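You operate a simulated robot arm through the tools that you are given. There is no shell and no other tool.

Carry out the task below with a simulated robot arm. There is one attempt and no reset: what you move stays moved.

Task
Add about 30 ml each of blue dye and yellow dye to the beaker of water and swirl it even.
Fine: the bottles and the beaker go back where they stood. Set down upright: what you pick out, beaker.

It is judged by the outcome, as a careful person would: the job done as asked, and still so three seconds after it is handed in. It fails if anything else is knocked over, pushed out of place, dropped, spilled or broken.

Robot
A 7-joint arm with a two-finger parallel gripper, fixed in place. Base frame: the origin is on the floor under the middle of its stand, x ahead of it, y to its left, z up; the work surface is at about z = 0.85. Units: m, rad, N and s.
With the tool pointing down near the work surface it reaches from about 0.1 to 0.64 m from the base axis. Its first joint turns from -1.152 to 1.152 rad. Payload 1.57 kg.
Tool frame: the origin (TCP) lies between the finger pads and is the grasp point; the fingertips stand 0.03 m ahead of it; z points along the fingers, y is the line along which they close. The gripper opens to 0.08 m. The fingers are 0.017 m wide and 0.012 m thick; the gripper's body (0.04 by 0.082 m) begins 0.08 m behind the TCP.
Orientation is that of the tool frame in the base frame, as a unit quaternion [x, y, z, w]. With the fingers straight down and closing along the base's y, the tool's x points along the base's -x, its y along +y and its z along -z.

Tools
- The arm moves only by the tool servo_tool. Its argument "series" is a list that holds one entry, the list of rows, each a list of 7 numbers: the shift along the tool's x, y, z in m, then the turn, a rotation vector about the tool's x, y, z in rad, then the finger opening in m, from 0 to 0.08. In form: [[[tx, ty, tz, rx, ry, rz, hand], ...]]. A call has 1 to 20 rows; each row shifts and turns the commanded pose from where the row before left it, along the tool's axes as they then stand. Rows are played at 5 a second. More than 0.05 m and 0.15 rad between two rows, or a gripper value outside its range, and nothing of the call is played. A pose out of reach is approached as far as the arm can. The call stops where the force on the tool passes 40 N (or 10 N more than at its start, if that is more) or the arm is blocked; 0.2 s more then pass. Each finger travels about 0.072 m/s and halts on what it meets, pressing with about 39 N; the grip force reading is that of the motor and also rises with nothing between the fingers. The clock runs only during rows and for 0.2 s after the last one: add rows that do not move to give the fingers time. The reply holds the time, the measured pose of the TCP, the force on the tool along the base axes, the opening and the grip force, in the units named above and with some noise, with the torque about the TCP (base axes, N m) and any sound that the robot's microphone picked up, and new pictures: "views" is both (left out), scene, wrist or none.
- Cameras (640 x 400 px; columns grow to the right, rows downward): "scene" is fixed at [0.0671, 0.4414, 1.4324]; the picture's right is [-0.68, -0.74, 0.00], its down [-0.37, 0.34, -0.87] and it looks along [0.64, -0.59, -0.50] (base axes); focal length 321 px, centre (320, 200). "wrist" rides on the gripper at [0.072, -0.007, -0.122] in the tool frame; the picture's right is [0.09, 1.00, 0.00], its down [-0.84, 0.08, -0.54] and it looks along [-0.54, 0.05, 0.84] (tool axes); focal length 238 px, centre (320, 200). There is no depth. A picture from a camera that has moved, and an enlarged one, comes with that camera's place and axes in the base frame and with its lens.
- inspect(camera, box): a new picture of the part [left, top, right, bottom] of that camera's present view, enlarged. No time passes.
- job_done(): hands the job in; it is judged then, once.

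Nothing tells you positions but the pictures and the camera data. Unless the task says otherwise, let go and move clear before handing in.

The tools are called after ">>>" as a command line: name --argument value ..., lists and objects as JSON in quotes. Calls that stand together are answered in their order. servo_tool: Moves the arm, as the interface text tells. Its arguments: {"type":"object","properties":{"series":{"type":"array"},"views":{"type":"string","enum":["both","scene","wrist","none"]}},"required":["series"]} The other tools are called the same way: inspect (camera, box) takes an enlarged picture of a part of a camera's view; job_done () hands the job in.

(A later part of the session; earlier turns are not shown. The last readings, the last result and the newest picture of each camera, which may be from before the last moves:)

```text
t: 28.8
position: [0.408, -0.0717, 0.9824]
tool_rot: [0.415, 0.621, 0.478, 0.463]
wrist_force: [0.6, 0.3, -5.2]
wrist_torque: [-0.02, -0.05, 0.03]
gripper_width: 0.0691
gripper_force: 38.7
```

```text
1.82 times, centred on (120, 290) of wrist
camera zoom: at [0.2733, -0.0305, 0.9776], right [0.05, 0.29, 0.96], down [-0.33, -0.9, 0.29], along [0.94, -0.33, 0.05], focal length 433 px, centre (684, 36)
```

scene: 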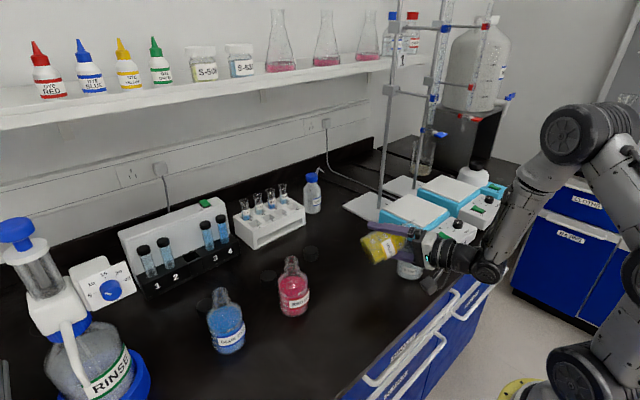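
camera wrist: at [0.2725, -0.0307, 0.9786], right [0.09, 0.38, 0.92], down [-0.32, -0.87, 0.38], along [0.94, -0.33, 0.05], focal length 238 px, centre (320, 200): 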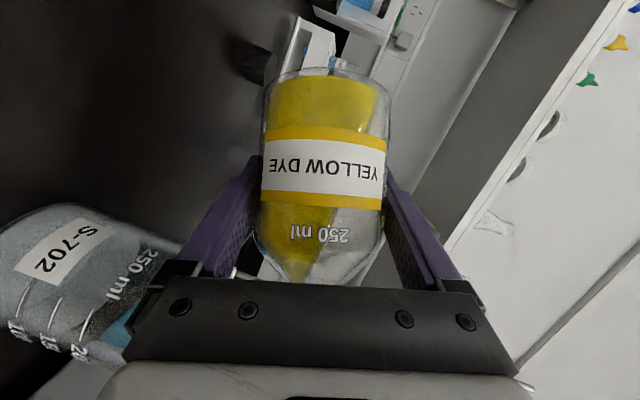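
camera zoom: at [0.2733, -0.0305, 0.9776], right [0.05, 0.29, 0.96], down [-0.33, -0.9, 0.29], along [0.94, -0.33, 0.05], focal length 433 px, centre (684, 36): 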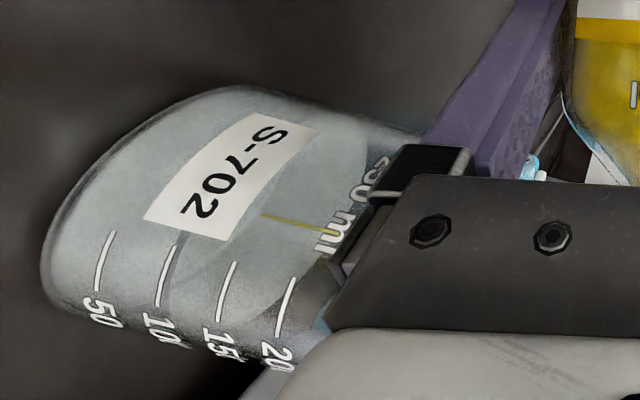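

A thin yellow stream has started and lands near the middle of the water. I'll hold this tilt a moment and watch the level.

>>> servo_tool --series '[[[0, 0, 0, 0, 0, 0, 0.03], [0, 0, 0, 0, 0, 0, 0.03], [0, 0, 0, 0, 0, 0, 0.03], [0, 0, 0, 0, 0, 0, 0.03]]]' --views "none"

>>> inspect --camera "wrist" --box '[0, 180, 240, 400]'

>>> inspect --camera "scene" --box '[390, 215, 440, 285]'

```text
t: 29.8
position: [0.4087, -0.0737, 0.9827]
tool_rot: [0.416, 0.621, 0.477, 0.463]
wrist_force: [-0.6, 0.2, -4.3]
wrist_torque: [-0.03, -0.08, -0.03]
gripper_width: 0.0689
gripper_force: 38.5
```

```text
1.82 times, centred on (120, 290) of wrist
camera zoom: at [0.2733, -0.0304, 0.9776], right [0.05, 0.29, 0.96], down [-0.33, -0.9, 0.29], along [0.94, -0.33, 0.05], focal length 433 px, centre (684, 36)
```

zoom: 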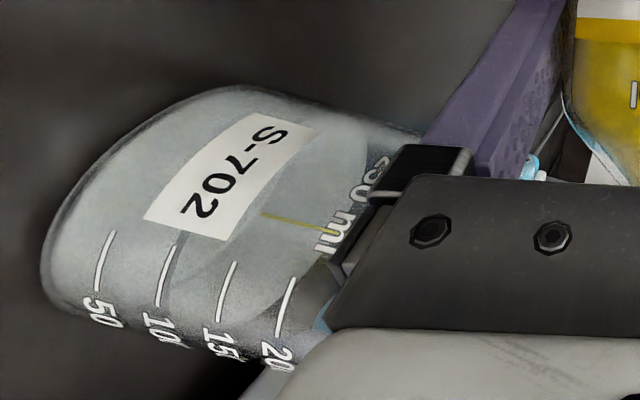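

```text
5.71 times, centred on (415, 250) of scene
camera zoom: at [0.0672, 0.4414, 1.4324], right [-0.68, -0.74, 0.0], down [-0.37, 0.34, -0.87], along [0.64, -0.59, -0.5], focal length 1835 px, centre (-223, -86)
```

zoom: 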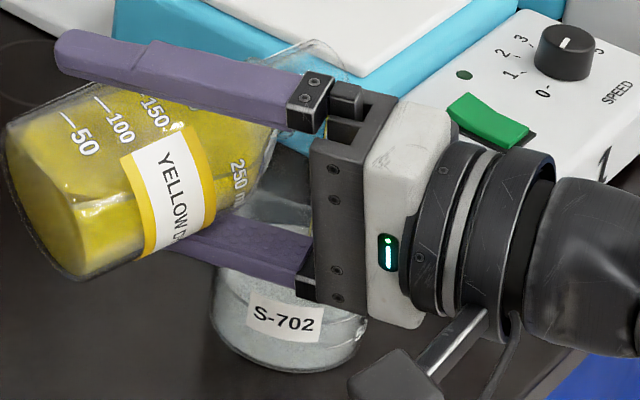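

It's only a slow trickle. I'll tilt a little further, by 0.03 rad, and wait.

>>> servo_tool --series '[[[0, 0, 0, -0.0162, 0, 0.0252, 0.03], [0, 0, 0, 0, 0, 0, 0.03], [0, 0, 0, 0, 0, 0, 0.03], [0, 0, 0, 0, 0, 0, 0.03], [0, 0, 0, 0, 0, 0, 0.03]]]' --views "none"

>>> inspect --camera "wrist" --box '[0, 180, 240, 400]'

>>> inspect --camera "scene" --box '[390, 215, 440, 285]'

```text
t: 31.0
position: [0.4089, -0.0727, 0.9826]
tool_rot: [0.42, 0.612, 0.488, 0.461]
wrist_force: [-0.3, -0.6, -3.7]
wrist_torque: [0.0, -0.06, 0.04]
gripper_width: 0.069
gripper_force: 38.9
```

```text
1.82 times, centred on (120, 290) of wrist
camera zoom: at [0.2733, -0.0302, 0.9778], right [0.04, 0.26, 0.96], down [-0.33, -0.91, 0.26], along [0.94, -0.33, 0.05], focal length 433 px, centre (684, 36)
```

zoom: 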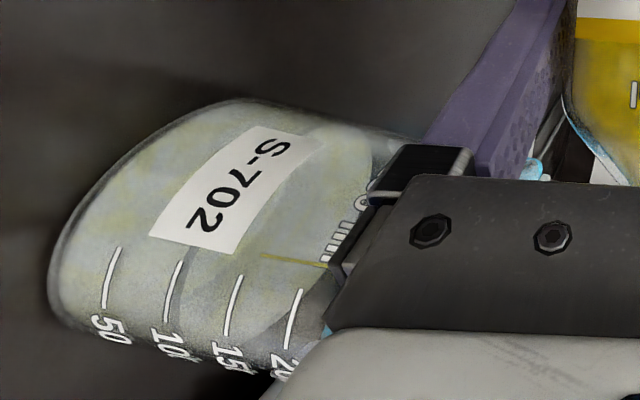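

```text
5.71 times, centred on (415, 250) of scene
camera zoom: at [0.0672, 0.4414, 1.4324], right [-0.68, -0.74, 0.0], down [-0.37, 0.34, -0.87], along [0.64, -0.59, -0.5], focal length 1835 px, centre (-223, -86)
```

zoom: 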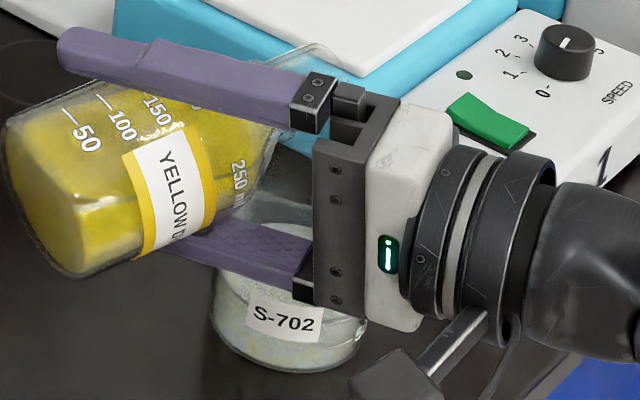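

The water is starting to tint yellow. I'll keep pouring at this angle for two seconds.

>>> servo_tool --series '[[[0, 0, 0, -0.0054, 0, 0.0084, 0.03], [0, 0, 0, 0, 0, 0, 0.03], [0, 0, 0, 0, 0, 0, 0.03], [0, 0, 0, 0, 0, 0, 0.03], [0, 0, 0, 0, 0, 0, 0.03], [0, 0, 0, 0, 0, 0, 0.03], [0, 0, 0, 0, 0, 0, 0.03], [0, 0, 0, 0, 0, 0, 0.03]]]' --views "none"

>>> inspect --camera "wrist" --box '[0, 180, 240, 400]'

>>> inspect --camera "scene" --box '[390, 215, 440, 285]'

```text
t: 32.8
position: [0.4095, -0.0726, 0.9828]
tool_rot: [0.42, 0.608, 0.491, 0.46]
wrist_force: [-0.1, -0.2, -4.3]
wrist_torque: [0.0, -0.05, 0.01]
gripper_width: 0.069
gripper_force: 38.7
```

```text
1.82 times, centred on (120, 290) of wrist
camera zoom: at [0.2733, -0.0302, 0.9777], right [0.04, 0.25, 0.97], down [-0.33, -0.91, 0.25], along [0.94, -0.33, 0.05], focal length 433 px, centre (684, 36)
```

zoom: 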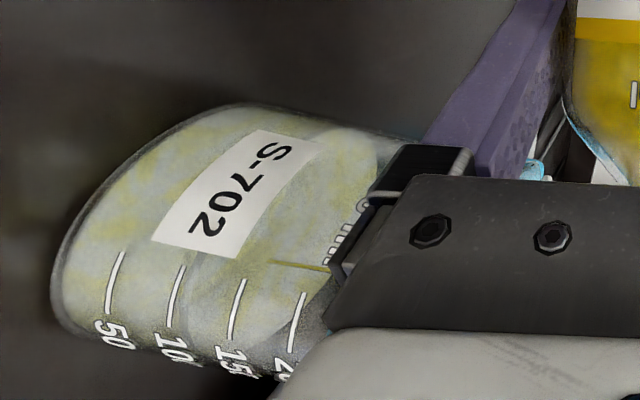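

```text
5.71 times, centred on (415, 250) of scene
camera zoom: at [0.0672, 0.4414, 1.4324], right [-0.68, -0.74, 0.0], down [-0.37, 0.34, -0.87], along [0.64, -0.59, -0.5], focal length 1835 px, centre (-223, -86)
```

zoom: 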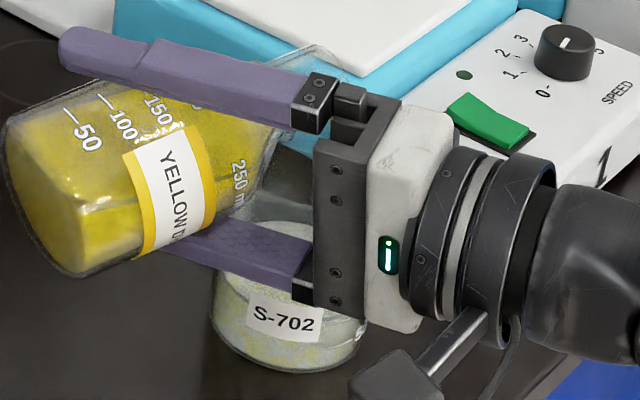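

Flow is slow, roughly 2 ml/s. I'll tilt 0.02 rad more and let it run two seconds.

>>> servo_tool --series '[[[0, 0, 0, -0.0108, 0, 0.0168, 0.03], [0, 0, 0, 0, 0, 0, 0.03], [0, 0, 0, 0, 0, 0, 0.03], [0, 0, 0, 0, 0, 0, 0.03], [0, 0, 0, 0, 0, 0, 0.03], [0, 0, 0, 0, 0, 0, 0.03], [0, 0, 0, 0, 0, 0, 0.03], [0, 0, 0, 0, 0, 0, 0.03], [0, 0, 0, 0, 0, 0, 0.03], [0, 0, 0, 0, 0, 0, 0.03]]]' --views "none"

>>> inspect --camera "wrist" --box '[0, 180, 240, 400]'

>>> inspect --camera "scene" --box '[390, 215, 440, 285]'

>>> inspect --camera "wrist" --box '[220, 50, 420, 290]'

```text
t: 35.0
position: [0.4084, -0.0731, 0.9828]
tool_rot: [0.423, 0.604, 0.498, 0.457]
wrist_force: [0.1, 0.4, -4.8]
wrist_torque: [-0.01, -0.06, 0.01]
gripper_width: 0.0689
gripper_force: 39.4
```

```text
1.82 times, centred on (120, 290) of wrist
camera zoom: at [0.2734, -0.0303, 0.9769], right [0.03, 0.23, 0.97], down [-0.34, -0.91, 0.23], along [0.94, -0.33, 0.05], focal length 433 px, centre (684, 36)
```

zoom: 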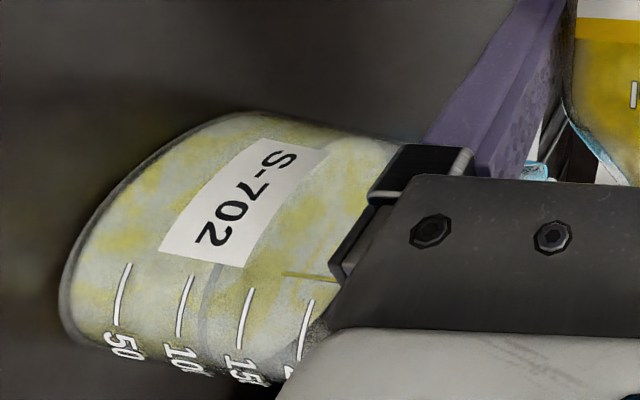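

```text
5.71 times, centred on (415, 250) of scene
camera zoom: at [0.0672, 0.4414, 1.4324], right [-0.68, -0.74, 0.0], down [-0.37, 0.34, -0.87], along [0.64, -0.59, -0.5], focal length 1835 px, centre (-223, -86)
```

zoom: 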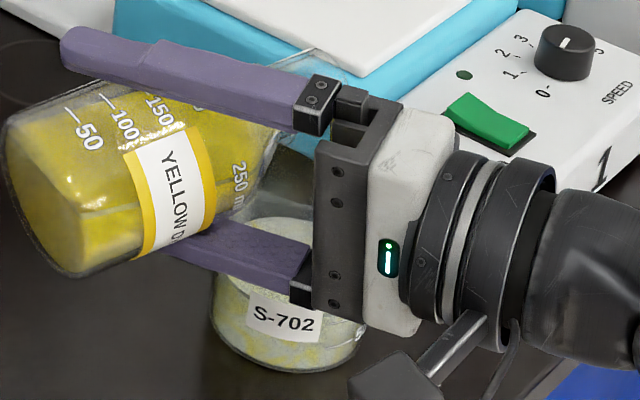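

```text
1.67 times, centred on (320, 170) of wrist
camera zoom: at [0.2734, -0.0303, 0.9769], right [0.03, 0.23, 0.97], down [-0.34, -0.91, 0.23], along [0.94, -0.33, 0.05], focal length 397 px, centre (320, 250)
```

zoom: 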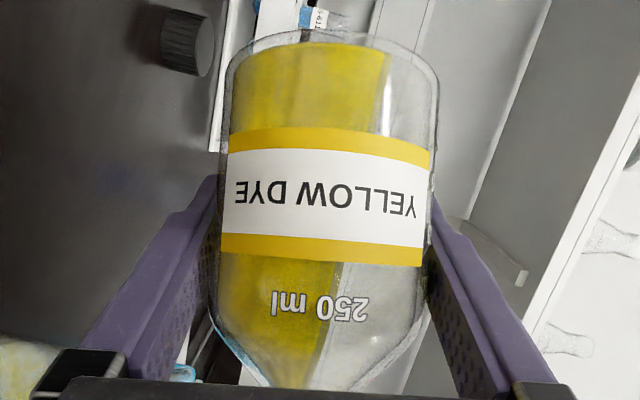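

I'll zoom in on the marks to read the waterline in the beaker.

>>> inspect --camera "wrist" --box '[20, 240, 160, 340]'

>>> inspect --camera "scene" --box '[395, 245, 430, 285]'

```text
4.00 times, centred on (90, 290) of wrist
camera zoom: at [0.2734, -0.0303, 0.9769], right [0.03, 0.23, 0.97], down [-0.34, -0.91, 0.23], along [0.94, -0.33, 0.05], focal length 953 px, centre (1240, -160)
```

zoom: 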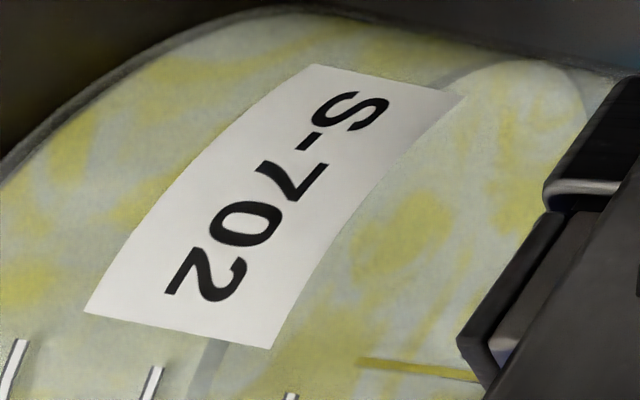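

```text
10.00 times, centred on (412, 265) of scene
camera zoom: at [0.0672, 0.4414, 1.4324], right [-0.68, -0.74, 0.0], down [-0.37, 0.34, -0.87], along [0.64, -0.59, -0.5], focal length 3211 px, centre (-605, -450)
```

zoom: 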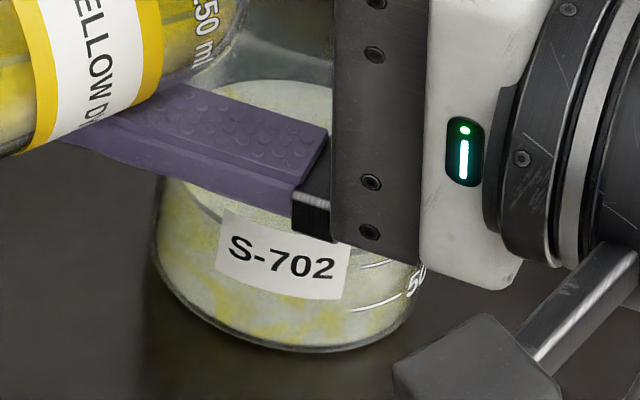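

I'll look at the marks and waterline just below that spot.

>>> inspect --camera "wrist" --box '[20, 310, 130, 390]'

```text
5.00 times, centred on (75, 350) of wrist
camera zoom: at [0.2734, -0.0303, 0.9769], right [0.03, 0.23, 0.97], down [-0.34, -0.91, 0.23], along [0.94, -0.33, 0.05], focal length 1192 px, centre (1545, -550)
```

zoom: 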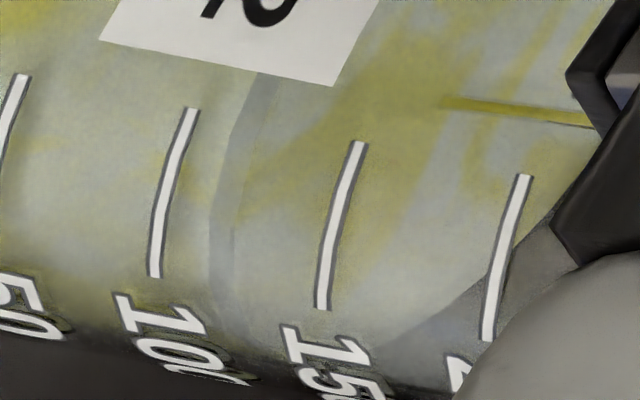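

The near waterline reads about 116 ml on the scale, and the water was near 100 ml at the start. I'll pour one more second and read again.

>>> servo_tool --series '[[[0, 0, 0, 0, 0, 0, 0.03], [0, 0, 0, 0, 0, 0, 0.03], [0, 0, 0, 0, 0, 0, 0.03], [0, 0, 0, 0, 0, 0, 0.03]]]' --views "none"

>>> inspect --camera "wrist" --box '[20, 310, 130, 390]'

```text
t: 36.0
position: [0.408, -0.0727, 0.9826]
tool_rot: [0.423, 0.603, 0.498, 0.458]
wrist_force: [0.5, -0.1, -4.5]
wrist_torque: [0.02, -0.04, 0.0]
gripper_width: 0.069
gripper_force: 39.0
```

```text
5.00 times, centred on (75, 350) of wrist
camera zoom: at [0.2734, -0.0303, 0.9769], right [0.03, 0.23, 0.97], down [-0.34, -0.91, 0.23], along [0.94, -0.33, 0.05], focal length 1192 px, centre (1545, -550)
```

zoom: 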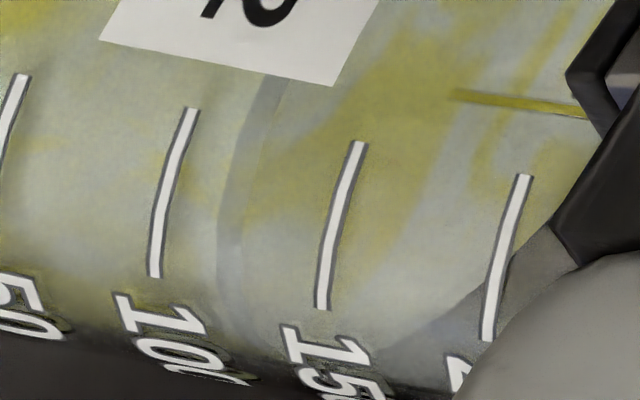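

The flow is about 2.4 ml/s. I'll hold for three more seconds.

>>> servo_tool --series '[[[0, 0, 0, 0, 0, 0, 0.03], [0, 0, 0, 0, 0, 0, 0.03], [0, 0, 0, 0, 0, 0, 0.03], [0, 0, 0, 0, 0, 0, 0.03], [0, 0, 0, 0, 0, 0, 0.03], [0, 0, 0, 0, 0, 0, 0.03], [0, 0, 0, 0, 0, 0, 0.03], [0, 0, 0, 0, 0, 0, 0.03], [0, 0, 0, 0, 0, 0, 0.03], [0, 0, 0, 0, 0, 0, 0.03], [0, 0, 0, 0, 0, 0, 0.03], [0, 0, 0, 0, 0, 0, 0.03], [0, 0, 0, 0, 0, 0, 0.03], [0, 0, 0, 0, 0, 0, 0.03]]]' --views "none"

>>> inspect --camera "wrist" --box '[20, 310, 130, 390]'

>>> inspect --camera "wrist" --box '[220, 50, 420, 290]'

```text
t: 39.0
position: [0.4078, -0.0734, 0.9816]
tool_rot: [0.423, 0.603, 0.498, 0.458]
wrist_force: [0.3, 0.3, -3.6]
wrist_torque: [-0.05, -0.04, 0.02]
gripper_width: 0.0686
gripper_force: 39.1
```

```text
5.00 times, centred on (75, 350) of wrist
camera zoom: at [0.2734, -0.0303, 0.9769], right [0.03, 0.23, 0.97], down [-0.34, -0.91, 0.23], along [0.94, -0.33, 0.05], focal length 1192 px, centre (1545, -550)
```

zoom: 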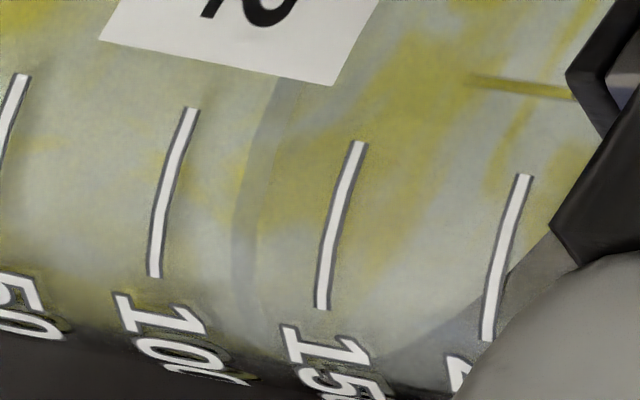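

```text
1.67 times, centred on (320, 170) of wrist
camera zoom: at [0.2734, -0.0303, 0.9769], right [0.03, 0.23, 0.97], down [-0.34, -0.91, 0.23], along [0.94, -0.33, 0.05], focal length 397 px, centre (320, 250)
```

zoom: 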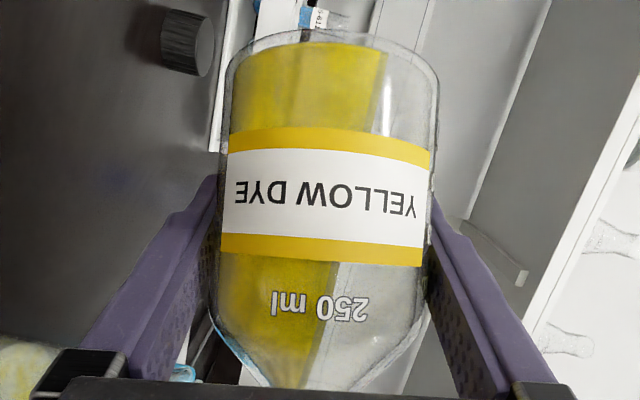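

The waterline now reads about 122 ml and the flow is fading. I'll tilt a further 0.02 rad for about 2 s to bring it near 130.

>>> servo_tool --series '[[[0, 0, 0, -0.0108, 0, 0.0168, 0.03], [0, 0, 0, 0, 0, 0, 0.03], [0, 0, 0, 0, 0, 0, 0.03], [0, 0, 0, 0, 0, 0, 0.03], [0, 0, 0, 0, 0, 0, 0.03], [0, 0, 0, 0, 0, 0, 0.03], [0, 0, 0, 0, 0, 0, 0.03], [0, 0, 0, 0, 0, 0, 0.03], [0, 0, 0, 0, 0, 0, 0.03]]]' --views "none"

>>> inspect --camera "wrist" --box '[20, 310, 130, 390]'

>>> inspect --camera "scene" --box '[390, 215, 440, 285]'

```text
t: 41.0
position: [0.4087, -0.0714, 0.9812]
tool_rot: [0.426, 0.596, 0.506, 0.456]
wrist_force: [0.1, -0.5, -4.3]
wrist_torque: [-0.01, -0.02, 0.02]
gripper_width: 0.069
gripper_force: 38.9
```

```text
5.00 times, centred on (75, 350) of wrist
camera zoom: at [0.2735, -0.0299, 0.9768], right [0.03, 0.22, 0.98], down [-0.34, -0.92, 0.21], along [0.94, -0.34, 0.05], focal length 1192 px, centre (1545, -550)
```

zoom: 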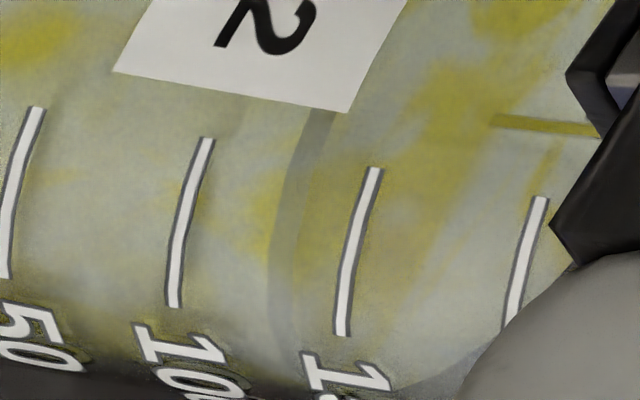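

```text
5.71 times, centred on (415, 250) of scene
camera zoom: at [0.0672, 0.4414, 1.4324], right [-0.68, -0.74, 0.0], down [-0.37, 0.34, -0.87], along [0.64, -0.59, -0.5], focal length 1835 px, centre (-223, -86)
```

zoom: 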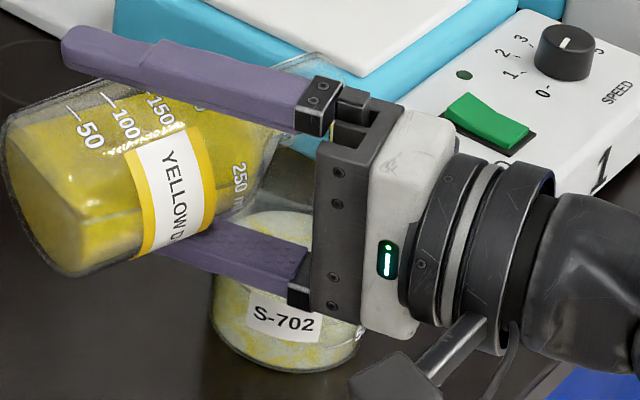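

The waterline reads about 128. I'll let it run 0.8 s more, tilt back to exactly the earlier 72° pose to stop the flow, and compare levels with the pictures taken before the pour.

>>> servo_tool --series '[[[0, 0, 0, 0, 0, 0, 0.03], [0, 0, 0, 0, 0, 0, 0.03], [0, 0, 0, 0, 0, 0, 0.03], [0, 0, 0, 0.0324, 0, -0.0505, 0.03], [0, 0, 0, 0.0324, 0, -0.0505, 0.03], [0, 0, 0, 0.0324, 0, -0.0505, 0.03], [0, 0, 0, 0, 0, 0, 0.03], [0, 0, 0, 0, 0, 0, 0.03], [0, 0, 0, 0, 0, 0, 0.03], [0, 0, 0, 0, 0, 0, 0.03]]]' --views "wrist"

>>> inspect --camera "wrist" --box '[0, 180, 240, 400]'

>>> inspect --camera "wrist" --box '[0, 60, 400, 310]'

>>> inspect --camera "scene" --box '[350, 200, 470, 290]'

```text
t: 43.2
position: [0.4078, -0.0721, 0.9816]
tool_rot: [0.4, 0.651, 0.44, 0.472]
wrist_force: [0.6, -0.5, -4.6]
wrist_torque: [-0.02, -0.03, -0.01]
gripper_width: 0.0689
gripper_force: 39.2
camera wrist: at [0.2729, -0.0306, 0.9784], right [0.09, 0.38, 0.92], down [-0.32, -0.87, 0.38], along [0.94, -0.33, 0.05], focal length 238 px, centre (320, 200)
```

wrist: 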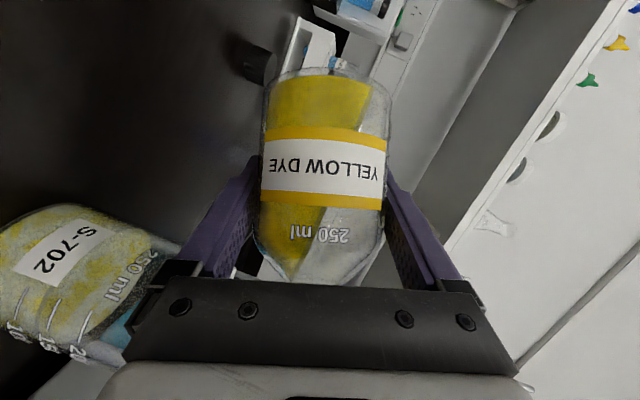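

```text
1.82 times, centred on (120, 290) of wrist
camera zoom: at [0.2729, -0.0306, 0.9784], right [0.09, 0.38, 0.92], down [-0.32, -0.87, 0.38], along [0.94, -0.33, 0.05], focal length 433 px, centre (684, 36)
```

zoom: 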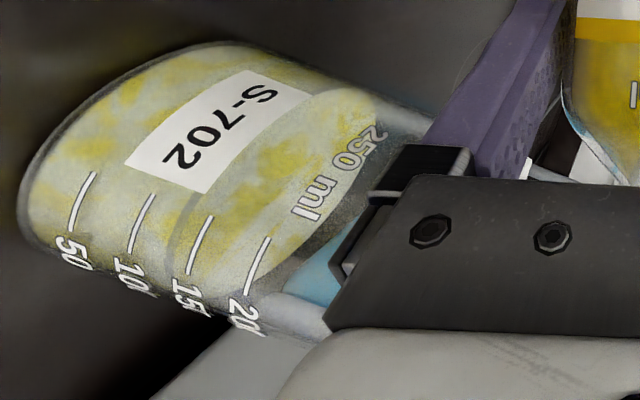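

```text
1.60 times, centred on (200, 185) of wrist
camera zoom: at [0.2729, -0.0306, 0.9784], right [0.09, 0.38, 0.92], down [-0.32, -0.87, 0.38], along [0.94, -0.33, 0.05], focal length 381 px, centre (512, 224)
```

zoom: 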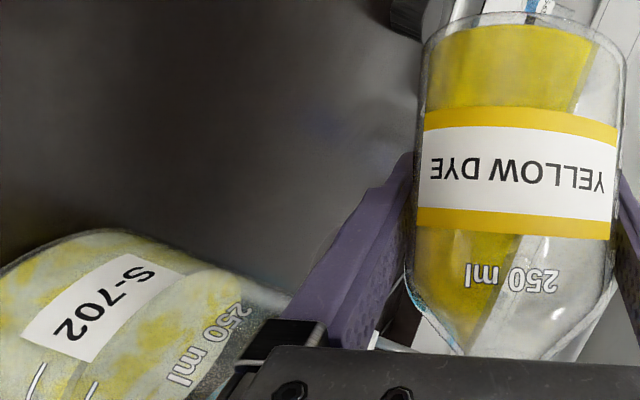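

```text
4.44 times, centred on (410, 245) of scene
camera zoom: at [0.0672, 0.4414, 1.4324], right [-0.68, -0.74, 0.0], down [-0.37, 0.34, -0.87], along [0.64, -0.59, -0.5], focal length 1427 px, centre (-80, 0)
```

zoom: 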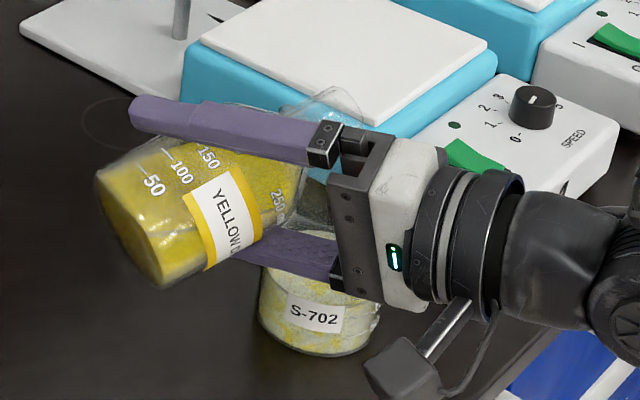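

The flow has stopped. I'll read the beaker at this pose in more detail.

>>> inspect --camera "wrist" --box '[10, 230, 110, 310]'

```text
5.00 times, centred on (60, 270) of wrist
camera zoom: at [0.2729, -0.0306, 0.9784], right [0.09, 0.38, 0.92], down [-0.32, -0.87, 0.38], along [0.94, -0.33, 0.05], focal length 1192 px, centre (1620, -150)
```

zoom: 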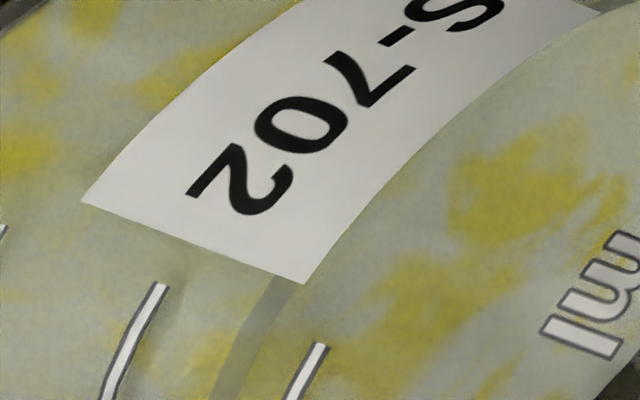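

The scale reads about 131–132 against roughly 103 before, so about 29 ml of yellow is in. I'll bring the bottle upright and turn the heading back.

>>> servo_tool --series '[[[0, 0, 0, 0.0678, 0, -0.1057, 0.03], [0, 0, 0, 0.0678, 0, -0.1057, 0.03], [0, 0, 0, 0.0678, 0, -0.1057, 0.03], [0, 0, 0, 0.0678, 0, -0.1057, 0.03], [0, 0, 0, 0.0678, 0, -0.1057, 0.03], [0, 0, 0, 0.0678, 0, -0.1057, 0.03], [0, 0, 0, 0.0678, 0, -0.1057, 0.03], [0, 0, 0, 0.0678, 0, -0.1057, 0.03], [0, 0, 0, 0.0678, 0, -0.1057, 0.03], [0, 0, 0, 0.0683, 0, -0.1062, 0.03], [0, 0, 0, -0.0589, 0, -0.0378, 0.03], [0, 0, 0, -0.0589, 0, -0.0378, 0.03], [0, 0, 0, -0.0589, 0, -0.0378, 0.03], [0, 0, 0, -0.0589, 0, -0.0378, 0.03], [0, 0, 0, -0.059, 0, -0.0378, 0.03], [0, 0, 0, 0, 0, 0, 0.03], [0, 0, 0, 0, 0, 0, 0.03]]]' --views "both"

>>> inspect --camera "scene" --box '[350, 190, 470, 290]'

```text
t: 46.8
position: [0.4078, -0.0718, 0.9834]
tool_rot: [-0.002, 0.878, 0.0, 0.479]
wrist_force: [-0.3, -0.2, -3.6]
wrist_torque: [0.03, -0.03, 0.01]
gripper_width: 0.069
gripper_force: 39.2
camera wrist: at [0.2666, -0.0791, 0.9891], right [-0.05, 1.0, -0.08], down [0.0, 0.08, 1.0], along [1.0, 0.05, 0.0], focal length 238 px, centre (320, 200)
```

scene: 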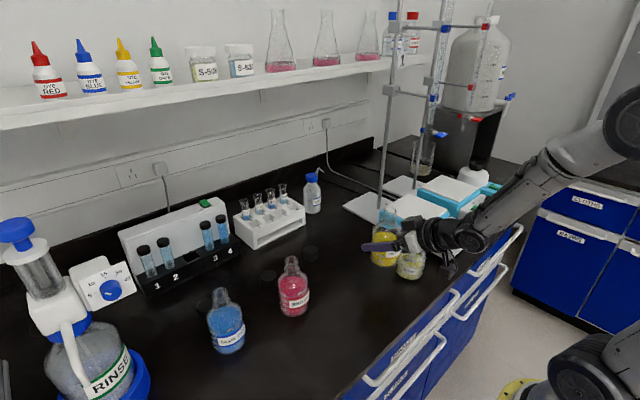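
wrist: 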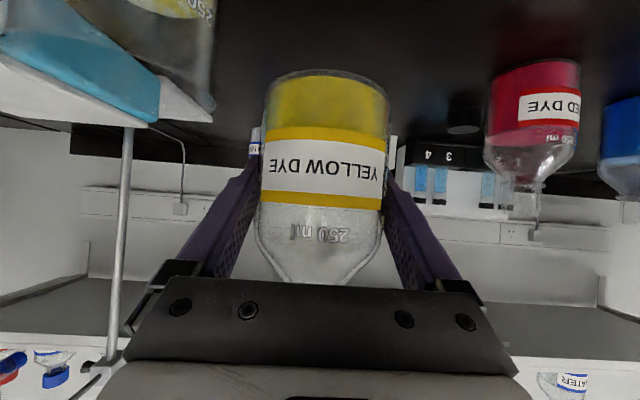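

```text
4.00 times, centred on (410, 240) of scene
camera zoom: at [0.0672, 0.4414, 1.4324], right [-0.68, -0.74, 0.0], down [-0.37, 0.34, -0.87], along [0.64, -0.59, -0.5], focal length 1284 px, centre (-40, 40)
```

zoom: 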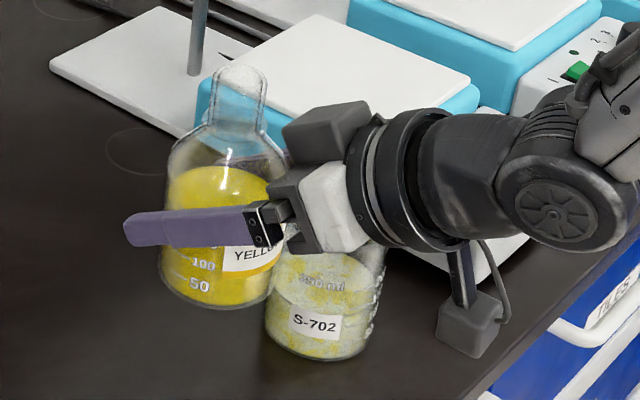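

Upright again with nothing spilled. I'll carry it back above where it stood.

>>> servo_tool --series '[[[-0.0044, 0.005, 0.0068, 0, 0, 0, 0.03], [-0.0087, 0.0099, 0.0136, 0, 0, 0, 0.03], [-0.0087, 0.0099, 0.0136, 0, 0, 0, 0.03], [-0.0087, 0.0099, 0.0136, 0, 0, 0, 0.03], [-0.0087, 0.0099, 0.0136, 0, 0, 0, 0.03], [-0.0087, 0.0099, 0.0136, 0, 0, 0, 0.03], [-0.0044, 0.005, 0.0068, 0, 0, 0, 0.03], [0, 0, 0, 0, 0, 0, 0.03], [0, 0, 0, 0, 0, 0, 0.03]]]' --views "none"

```text
t: 48.8
position: [0.5043, -0.0141, 0.9828]
tool_rot: [-0.002, 0.878, 0.0, 0.479]
wrist_force: [0.2, -0.9, -3.5]
wrist_torque: [0.0, -0.02, 0.01]
gripper_width: 0.0689
gripper_force: 39.1
```

It's within about a millimetre horizontally. I'll lower it slowly, checking for contact.

>>> servo_tool --series '[[[0.0051, 0.0008, 0.0033, 0, 0, 0, 0.03], [0.0101, 0, 0.0065, 0, 0, 0, 0.03], [0.0101, 0, 0.0065, 0, 0, 0, 0.03], [0.0101, 0, 0.0065, 0, 0, 0, 0.03], [0.0101, 0, 0.0065, 0, 0, 0, 0.03], [0.0101, 0, 0.0065, 0, 0, 0, 0.03], [0.0051, 0, 0.0033, 0, 0, 0, 0.03], [0.0025, 0, 0.0016, 0, 0, 0, 0.03], [0.0013, 0, 0.0008, 0, 0, 0, 0.03], [0, 0, 0, 0, 0, 0, 0.03]]]' --views "none"

```text
t: 51.0
position: [0.5032, -0.0125, 0.9055]
tool_rot: [-0.001, 0.878, -0.001, 0.479]
wrist_force: [1.0, 0.0, -3.8]
wrist_torque: [-0.02, -0.04, -0.04]
gripper_width: 0.069
gripper_force: 39.4
```

>>> servo_tool --series '[[[0.0008, 0, 0.0005, 0, 0, 0, 0.03], [0.0008, 0, 0.0005, 0, 0, 0, 0.03], [0.0008, 0, 0.0005, 0, 0, 0, 0.03], [0.0005, 0, 0.0003, 0, 0, 0, 0.03], [0, 0, 0, 0, 0, 0, 0.03]]]' --views "scene"

>>> inspect --camera "scene" --box '[310, 220, 370, 290]'

```text
t: 52.2
position: [0.5039, -0.0127, 0.9022]
tool_rot: [-0.002, 0.878, 0.0, 0.479]
wrist_force: [0.0, 1.1, -4.3]
wrist_torque: [-0.02, -0.06, 0.01]
gripper_width: 0.0688
gripper_force: 38.7
```

scene: 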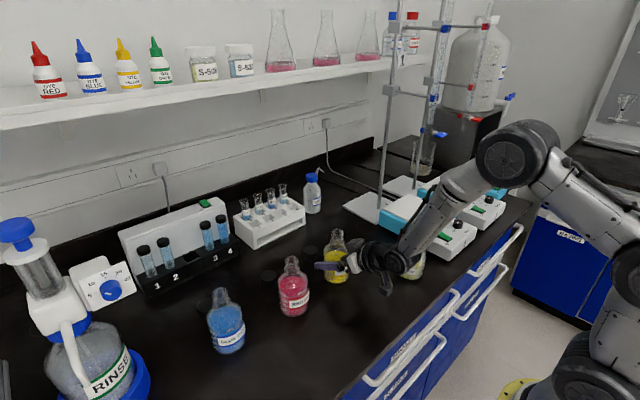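

```text
5.71 times, centred on (340, 255) of scene
camera zoom: at [0.0672, 0.4414, 1.4324], right [-0.68, -0.74, 0.0], down [-0.37, 0.34, -0.87], along [0.64, -0.59, -0.5], focal length 1835 px, centre (206, -114)
```

zoom: 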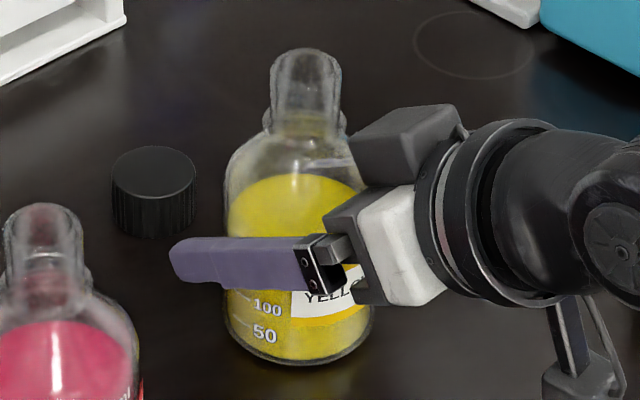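

The level dropped by about 15 px, which matches roughly 29 ml poured. The weight is still on the gripper, so I'll lower the last fraction of a millimetre until the bench takes it.

>>> servo_tool --series '[[[0.0004, 0, 0.0003, 0, 0, 0, 0.03], [0.0004, 0, 0.0003, 0, 0, 0, 0.03], [0, 0, 0, 0, 0, 0, 0.03]]]' --views "none"

>>> servo_tool --series '[[[0.0004, 0, 0.0003, 0, 0, 0, 0.03], [0, 0, 0, 0, 0, 0, 0.03]]]' --views "none"

```text
t: 53.0
position: [0.5049, -0.0121, 0.9021]
tool_rot: [-0.001, 0.878, -0.001, 0.479]
wrist_force: [-1.1, 0.3, -1.3]
wrist_torque: [0.06, 0.13, -0.01]
gripper_width: 0.0687
gripper_force: 39.1
```

```text
t: 53.6
position: [0.5045, -0.013, 0.9013]
tool_rot: [-0.002, 0.877, 0.0, 0.481]
wrist_force: [-3.0, 2.1, 5.3]
wrist_torque: [0.21, 0.43, -0.03]
gripper_width: 0.069
gripper_force: 39.4
```

It's on the bench now with light pressure. I'll ease up half a millimetre and release.

>>> servo_tool --series '[[[-0.0005, 0, -0.0003, 0, 0, 0, 0.03], [0, 0, 0, 0, 0, 0, 0.03], [0, 0, 0, 0, 0, 0, 0.08], [0, 0, 0, 0, 0, 0, 0.08], [0, 0, 0, 0, 0, 0, 0.08]]]' --views "both"

>>> inspect --camera "scene" --box '[310, 220, 370, 290]'

>>> inspect --camera "wrist" --box '[200, 100, 440, 280]'

```text
t: 54.8
position: [0.5051, -0.0124, 0.9017]
tool_rot: [-0.001, 0.878, -0.001, 0.479]
wrist_force: [-0.1, -0.1, -0.4]
wrist_torque: [-0.02, 0.0, -0.01]
gripper_width: 0.0801
gripper_force: 0.2
camera wrist: at [0.3637, -0.0188, 0.907], right [-0.05, 1.0, -0.08], down [0.0, 0.08, 1.0], along [1.0, 0.05, 0.0], focal length 238 px, centre (320, 200)
```

scene: 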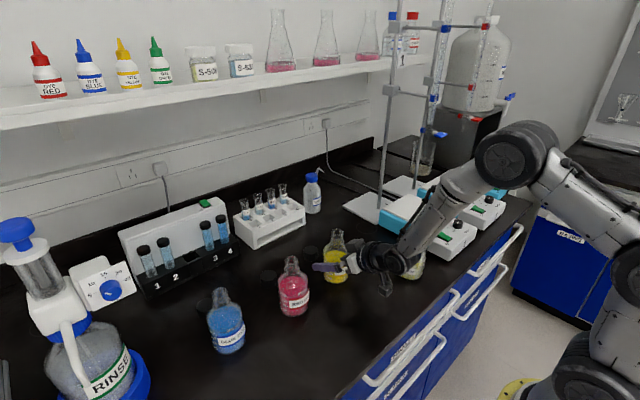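
wrist: 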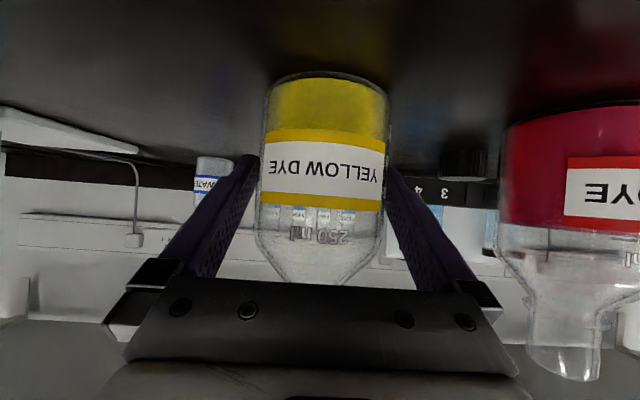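

```text
5.71 times, centred on (340, 255) of scene
camera zoom: at [0.0671, 0.4414, 1.4324], right [-0.68, -0.74, 0.0], down [-0.37, 0.34, -0.87], along [0.64, -0.59, -0.5], focal length 1835 px, centre (206, -114)
```

zoom: 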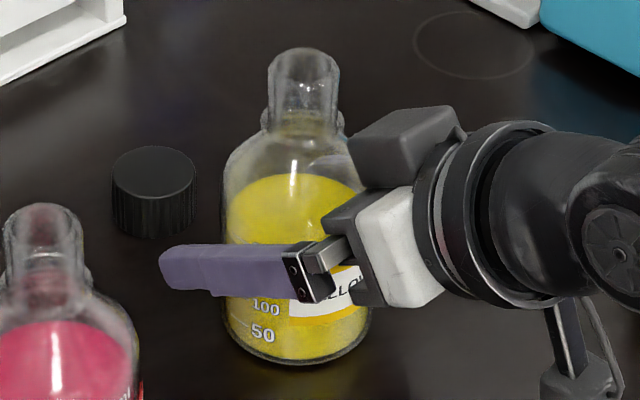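

```text
2.22 times, centred on (320, 190) of wrist
camera zoom: at [0.3637, -0.0188, 0.907], right [-0.05, 1.0, -0.08], down [0.0, 0.08, 1.0], along [1.0, 0.05, 0.0], focal length 530 px, centre (320, 222)
```

zoom: 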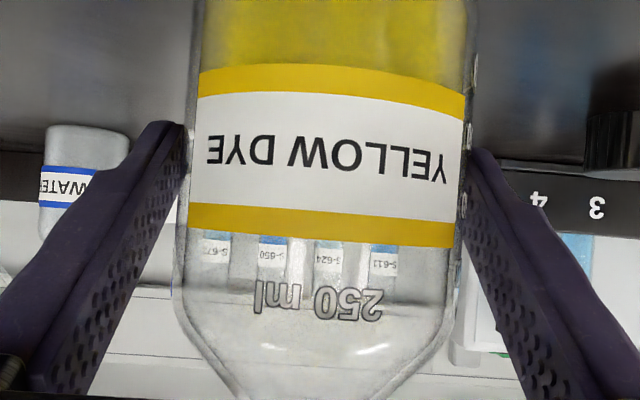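

Yellow is back within about 2 mm of where it stood. I'll retreat straight back to the first viewing position and read the beaker there.

>>> servo_tool --series '[[[0.0054, 0, -0.0084, 0, 0, 0, 0.08], [0.0081, 0, -0.0126, 0, 0, 0, 0.08], [0.0108, 0, -0.0168, 0, 0, 0, 0.08], [0.0108, 0, -0.0168, 0, 0, 0, 0.08], [0.0108, 0, -0.0168, 0, 0, 0, 0.08], [0.0108, 0, -0.0168, 0, 0, 0, 0.08], [0.0108, -0.002, -0.0168, 0, 0, 0, 0.08], [0.0081, -0.002, -0.0126, 0, 0, 0, 0.08], [0, 0, 0, 0, 0, 0, 0.08]]]' --views "both"

>>> inspect --camera "wrist" --box '[0, 50, 180, 270]'

>>> inspect --camera "scene" --box '[310, 220, 370, 290]'

```text
t: 56.8
position: [0.3651, -0.0132, 0.9013]
tool_rot: [-0.002, 0.877, 0.0, 0.48]
wrist_force: [0.4, -0.4, -0.4]
wrist_torque: [-0.02, 0.03, -0.01]
gripper_width: 0.08
gripper_force: 0.1
camera wrist: at [0.2241, -0.0211, 0.9078], right [-0.05, 1.0, -0.08], down [0.0, 0.08, 1.0], along [1.0, 0.05, 0.0], focal length 238 px, centre (320, 200)
```

scene: 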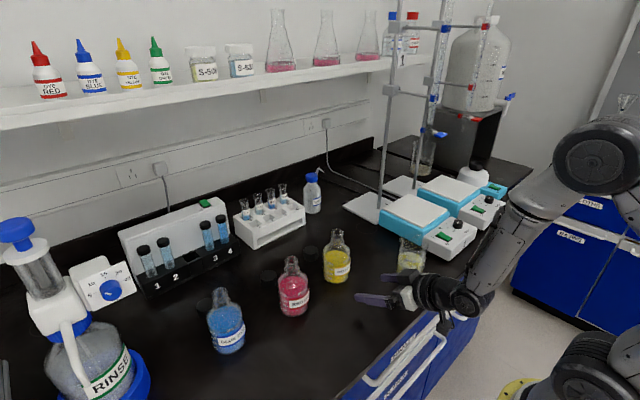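
wrist: 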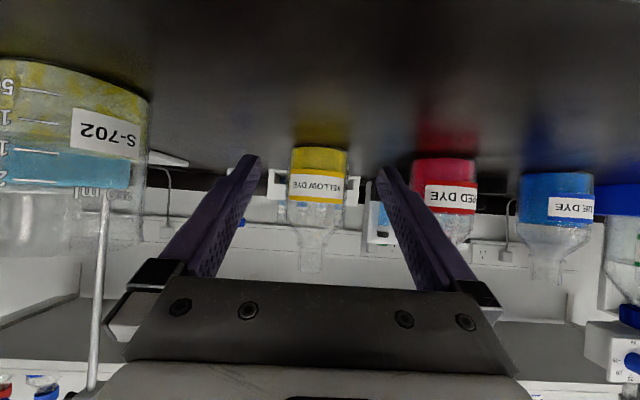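

```text
1.82 times, centred on (90, 160) of wrist
camera zoom: at [0.2241, -0.0211, 0.9078], right [-0.05, 1.0, -0.08], down [0.0, 0.08, 1.0], along [1.0, 0.05, 0.0], focal length 433 px, centre (738, 273)
```

zoom: 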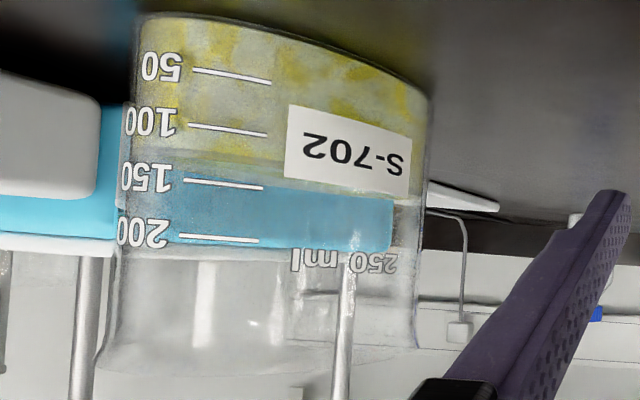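

```text
5.71 times, centred on (340, 255) of scene
camera zoom: at [0.0671, 0.4414, 1.4324], right [-0.68, -0.74, 0.0], down [-0.37, 0.34, -0.87], along [0.64, -0.59, -0.5], focal length 1835 px, centre (206, -114)
```

zoom: 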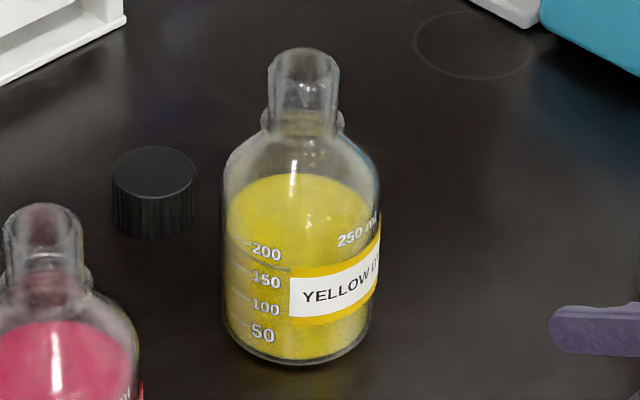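

The yellow level fell by just over half a graduation, about 28 ml, which is fine. Next is the blue bottle, so I'll locate it more precisely from here.

>>> inspect --camera "wrist" --box '[390, 120, 640, 290]'

>>> inspect --camera "scene" --box '[195, 280, 260, 360]'

```text
2.35 times, centred on (515, 205) of wrist
camera zoom: at [0.2241, -0.0211, 0.9078], right [-0.05, 1.0, -0.08], down [0.0, 0.08, 1.0], along [1.0, 0.05, 0.0], focal length 561 px, centre (-139, 188)
```

zoom: 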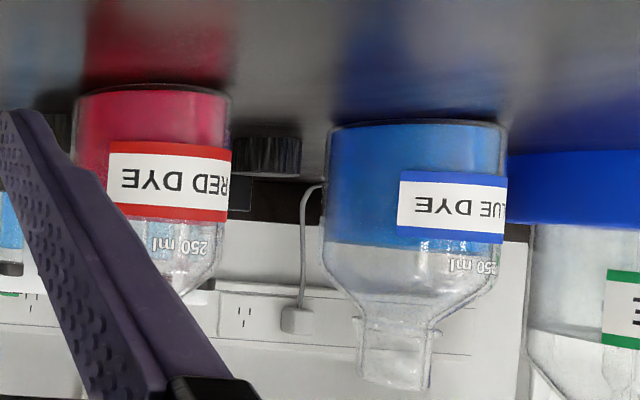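

```text
5.00 times, centred on (228, 320) of scene
camera zoom: at [0.0671, 0.4414, 1.4324], right [-0.68, -0.74, 0.0], down [-0.37, 0.34, -0.87], along [0.64, -0.59, -0.5], focal length 1606 px, centre (782, -400)
```

zoom: 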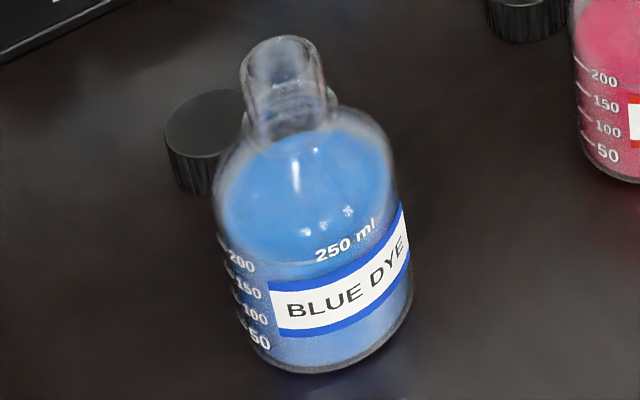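

Blue is at about (0.510, 0.287). I'll move across in front of it with the fingers open, keeping clear of the red bottle.

>>> servo_tool --series '[[[-0.0126, 0.01, -0.0081, 0, 0, 0, 0.08], [-0.0126, 0.03, -0.0081, 0, 0, 0, 0.08], [-0.0126, 0.03, -0.0081, 0, 0, 0, 0.08], [0, 0.035, 0, 0, 0, 0, 0.08], [0, 0.035, 0, 0, 0, 0, 0.08], [0, 0.035, 0, 0, 0, 0, 0.08], [0, 0.035, 0, 0, 0, 0, 0.08], [0, 0.035, 0, 0, 0, 0, 0.08], [0, 0.03, 0, 0, 0, 0, 0.08], [0, 0.025, 0, 0, 0, 0, 0.08], [0, 0, 0, 0, 0, 0, 0.08], [0, 0, 0, 0, 0, 0, 0.08]]]' --views "both"

```text
t: 59.4
position: [0.3633, 0.2836, 0.9454]
tool_rot: [-0.001, 0.878, 0.0, 0.479]
wrist_force: [-0.1, -0.3, -0.5]
wrist_torque: [0.0, -0.01, 0.03]
gripper_width: 0.08
gripper_force: 0.0
camera wrist: at [0.2224, 0.2774, 0.9497], right [-0.05, 1.0, -0.08], down [0.0, 0.08, 1.0], along [1.0, 0.05, 0.0], focal length 238 px, centre (320, 200)
```

scene: 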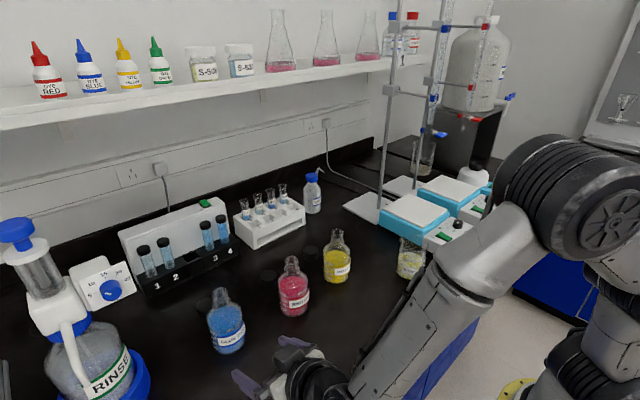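
wrist: 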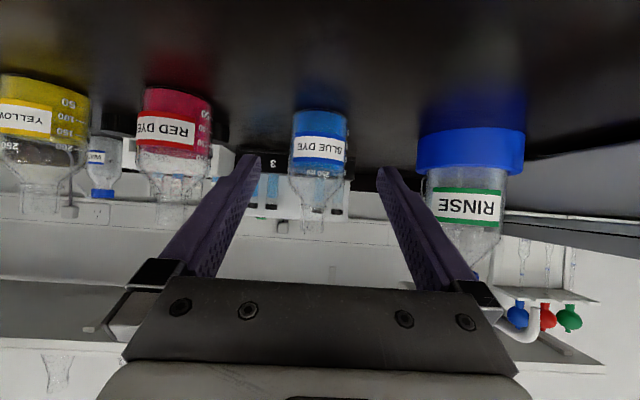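

It reaches fine and the RINSE bottle is well to the side. I'll lower to grasp height and check the centering.

>>> servo_tool --series '[[[0.0126, 0, 0.0081, 0, 0, 0, 0.08], [0.0126, 0, 0.0081, 0, 0, 0, 0.08], [0.0121, 0, 0.0078, 0, 0, 0, 0.08], [0, 0, 0, 0, 0, 0, 0.08]]]' --views "none"

>>> inspect --camera "wrist" --box '[230, 120, 410, 280]'

```text
t: 60.4
position: [0.363, 0.2854, 0.9003]
tool_rot: [0.0, 0.878, -0.002, 0.479]
wrist_force: [-0.3, 0.7, 0.4]
wrist_torque: [-0.03, 0.04, -0.01]
gripper_width: 0.0802
gripper_force: 0.1
```

```text
2.50 times, centred on (320, 200) of wrist
camera zoom: at [0.2225, 0.2783, 0.9058], right [-0.05, 1.0, -0.08], down [0.0, 0.08, 1.0], along [1.0, 0.05, 0.0], focal length 596 px, centre (320, 200)
```

zoom: 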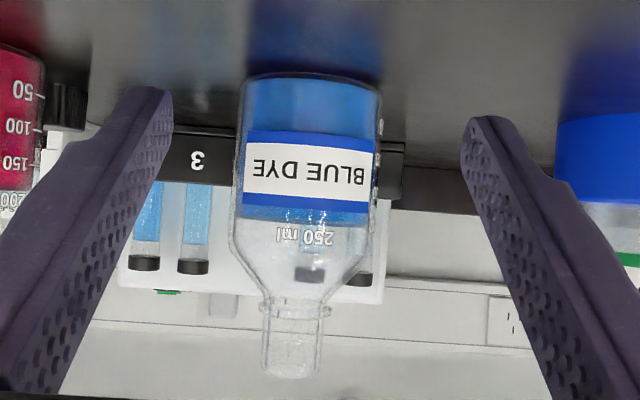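

Blue is centred within 1 mm, with its axis at x ≈ 0.511. I'll advance partway, then check again.

>>> servo_tool --series '[[[-0.0135, 0, 0.021, 0, 0, 0, 0.08], [-0.0135, 0, 0.021, 0, 0, 0, 0.08], [-0.0135, 0, 0.021, 0, 0, 0, 0.08], [0, 0, 0, 0, 0, 0, 0.08]]]' --views "none"

>>> inspect --camera "wrist" --box '[200, 100, 440, 280]'

```text
t: 61.4
position: [0.44, 0.2856, 0.9005]
tool_rot: [-0.001, 0.877, -0.001, 0.48]
wrist_force: [0.1, 0.2, 0.6]
wrist_torque: [-0.02, 0.01, 0.02]
gripper_width: 0.08
gripper_force: 0.0
```

```text
2.22 times, centred on (320, 190) of wrist
camera zoom: at [0.2979, 0.2789, 0.9063], right [-0.05, 1.0, -0.08], down [0.0, 0.08, 1.0], along [1.0, 0.05, 0.0], focal length 530 px, centre (320, 222)
```

zoom: 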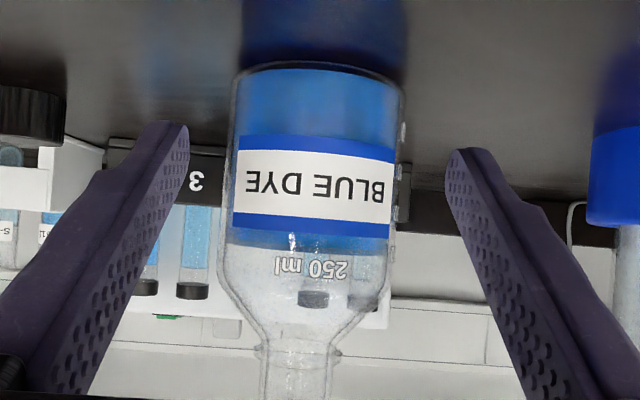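

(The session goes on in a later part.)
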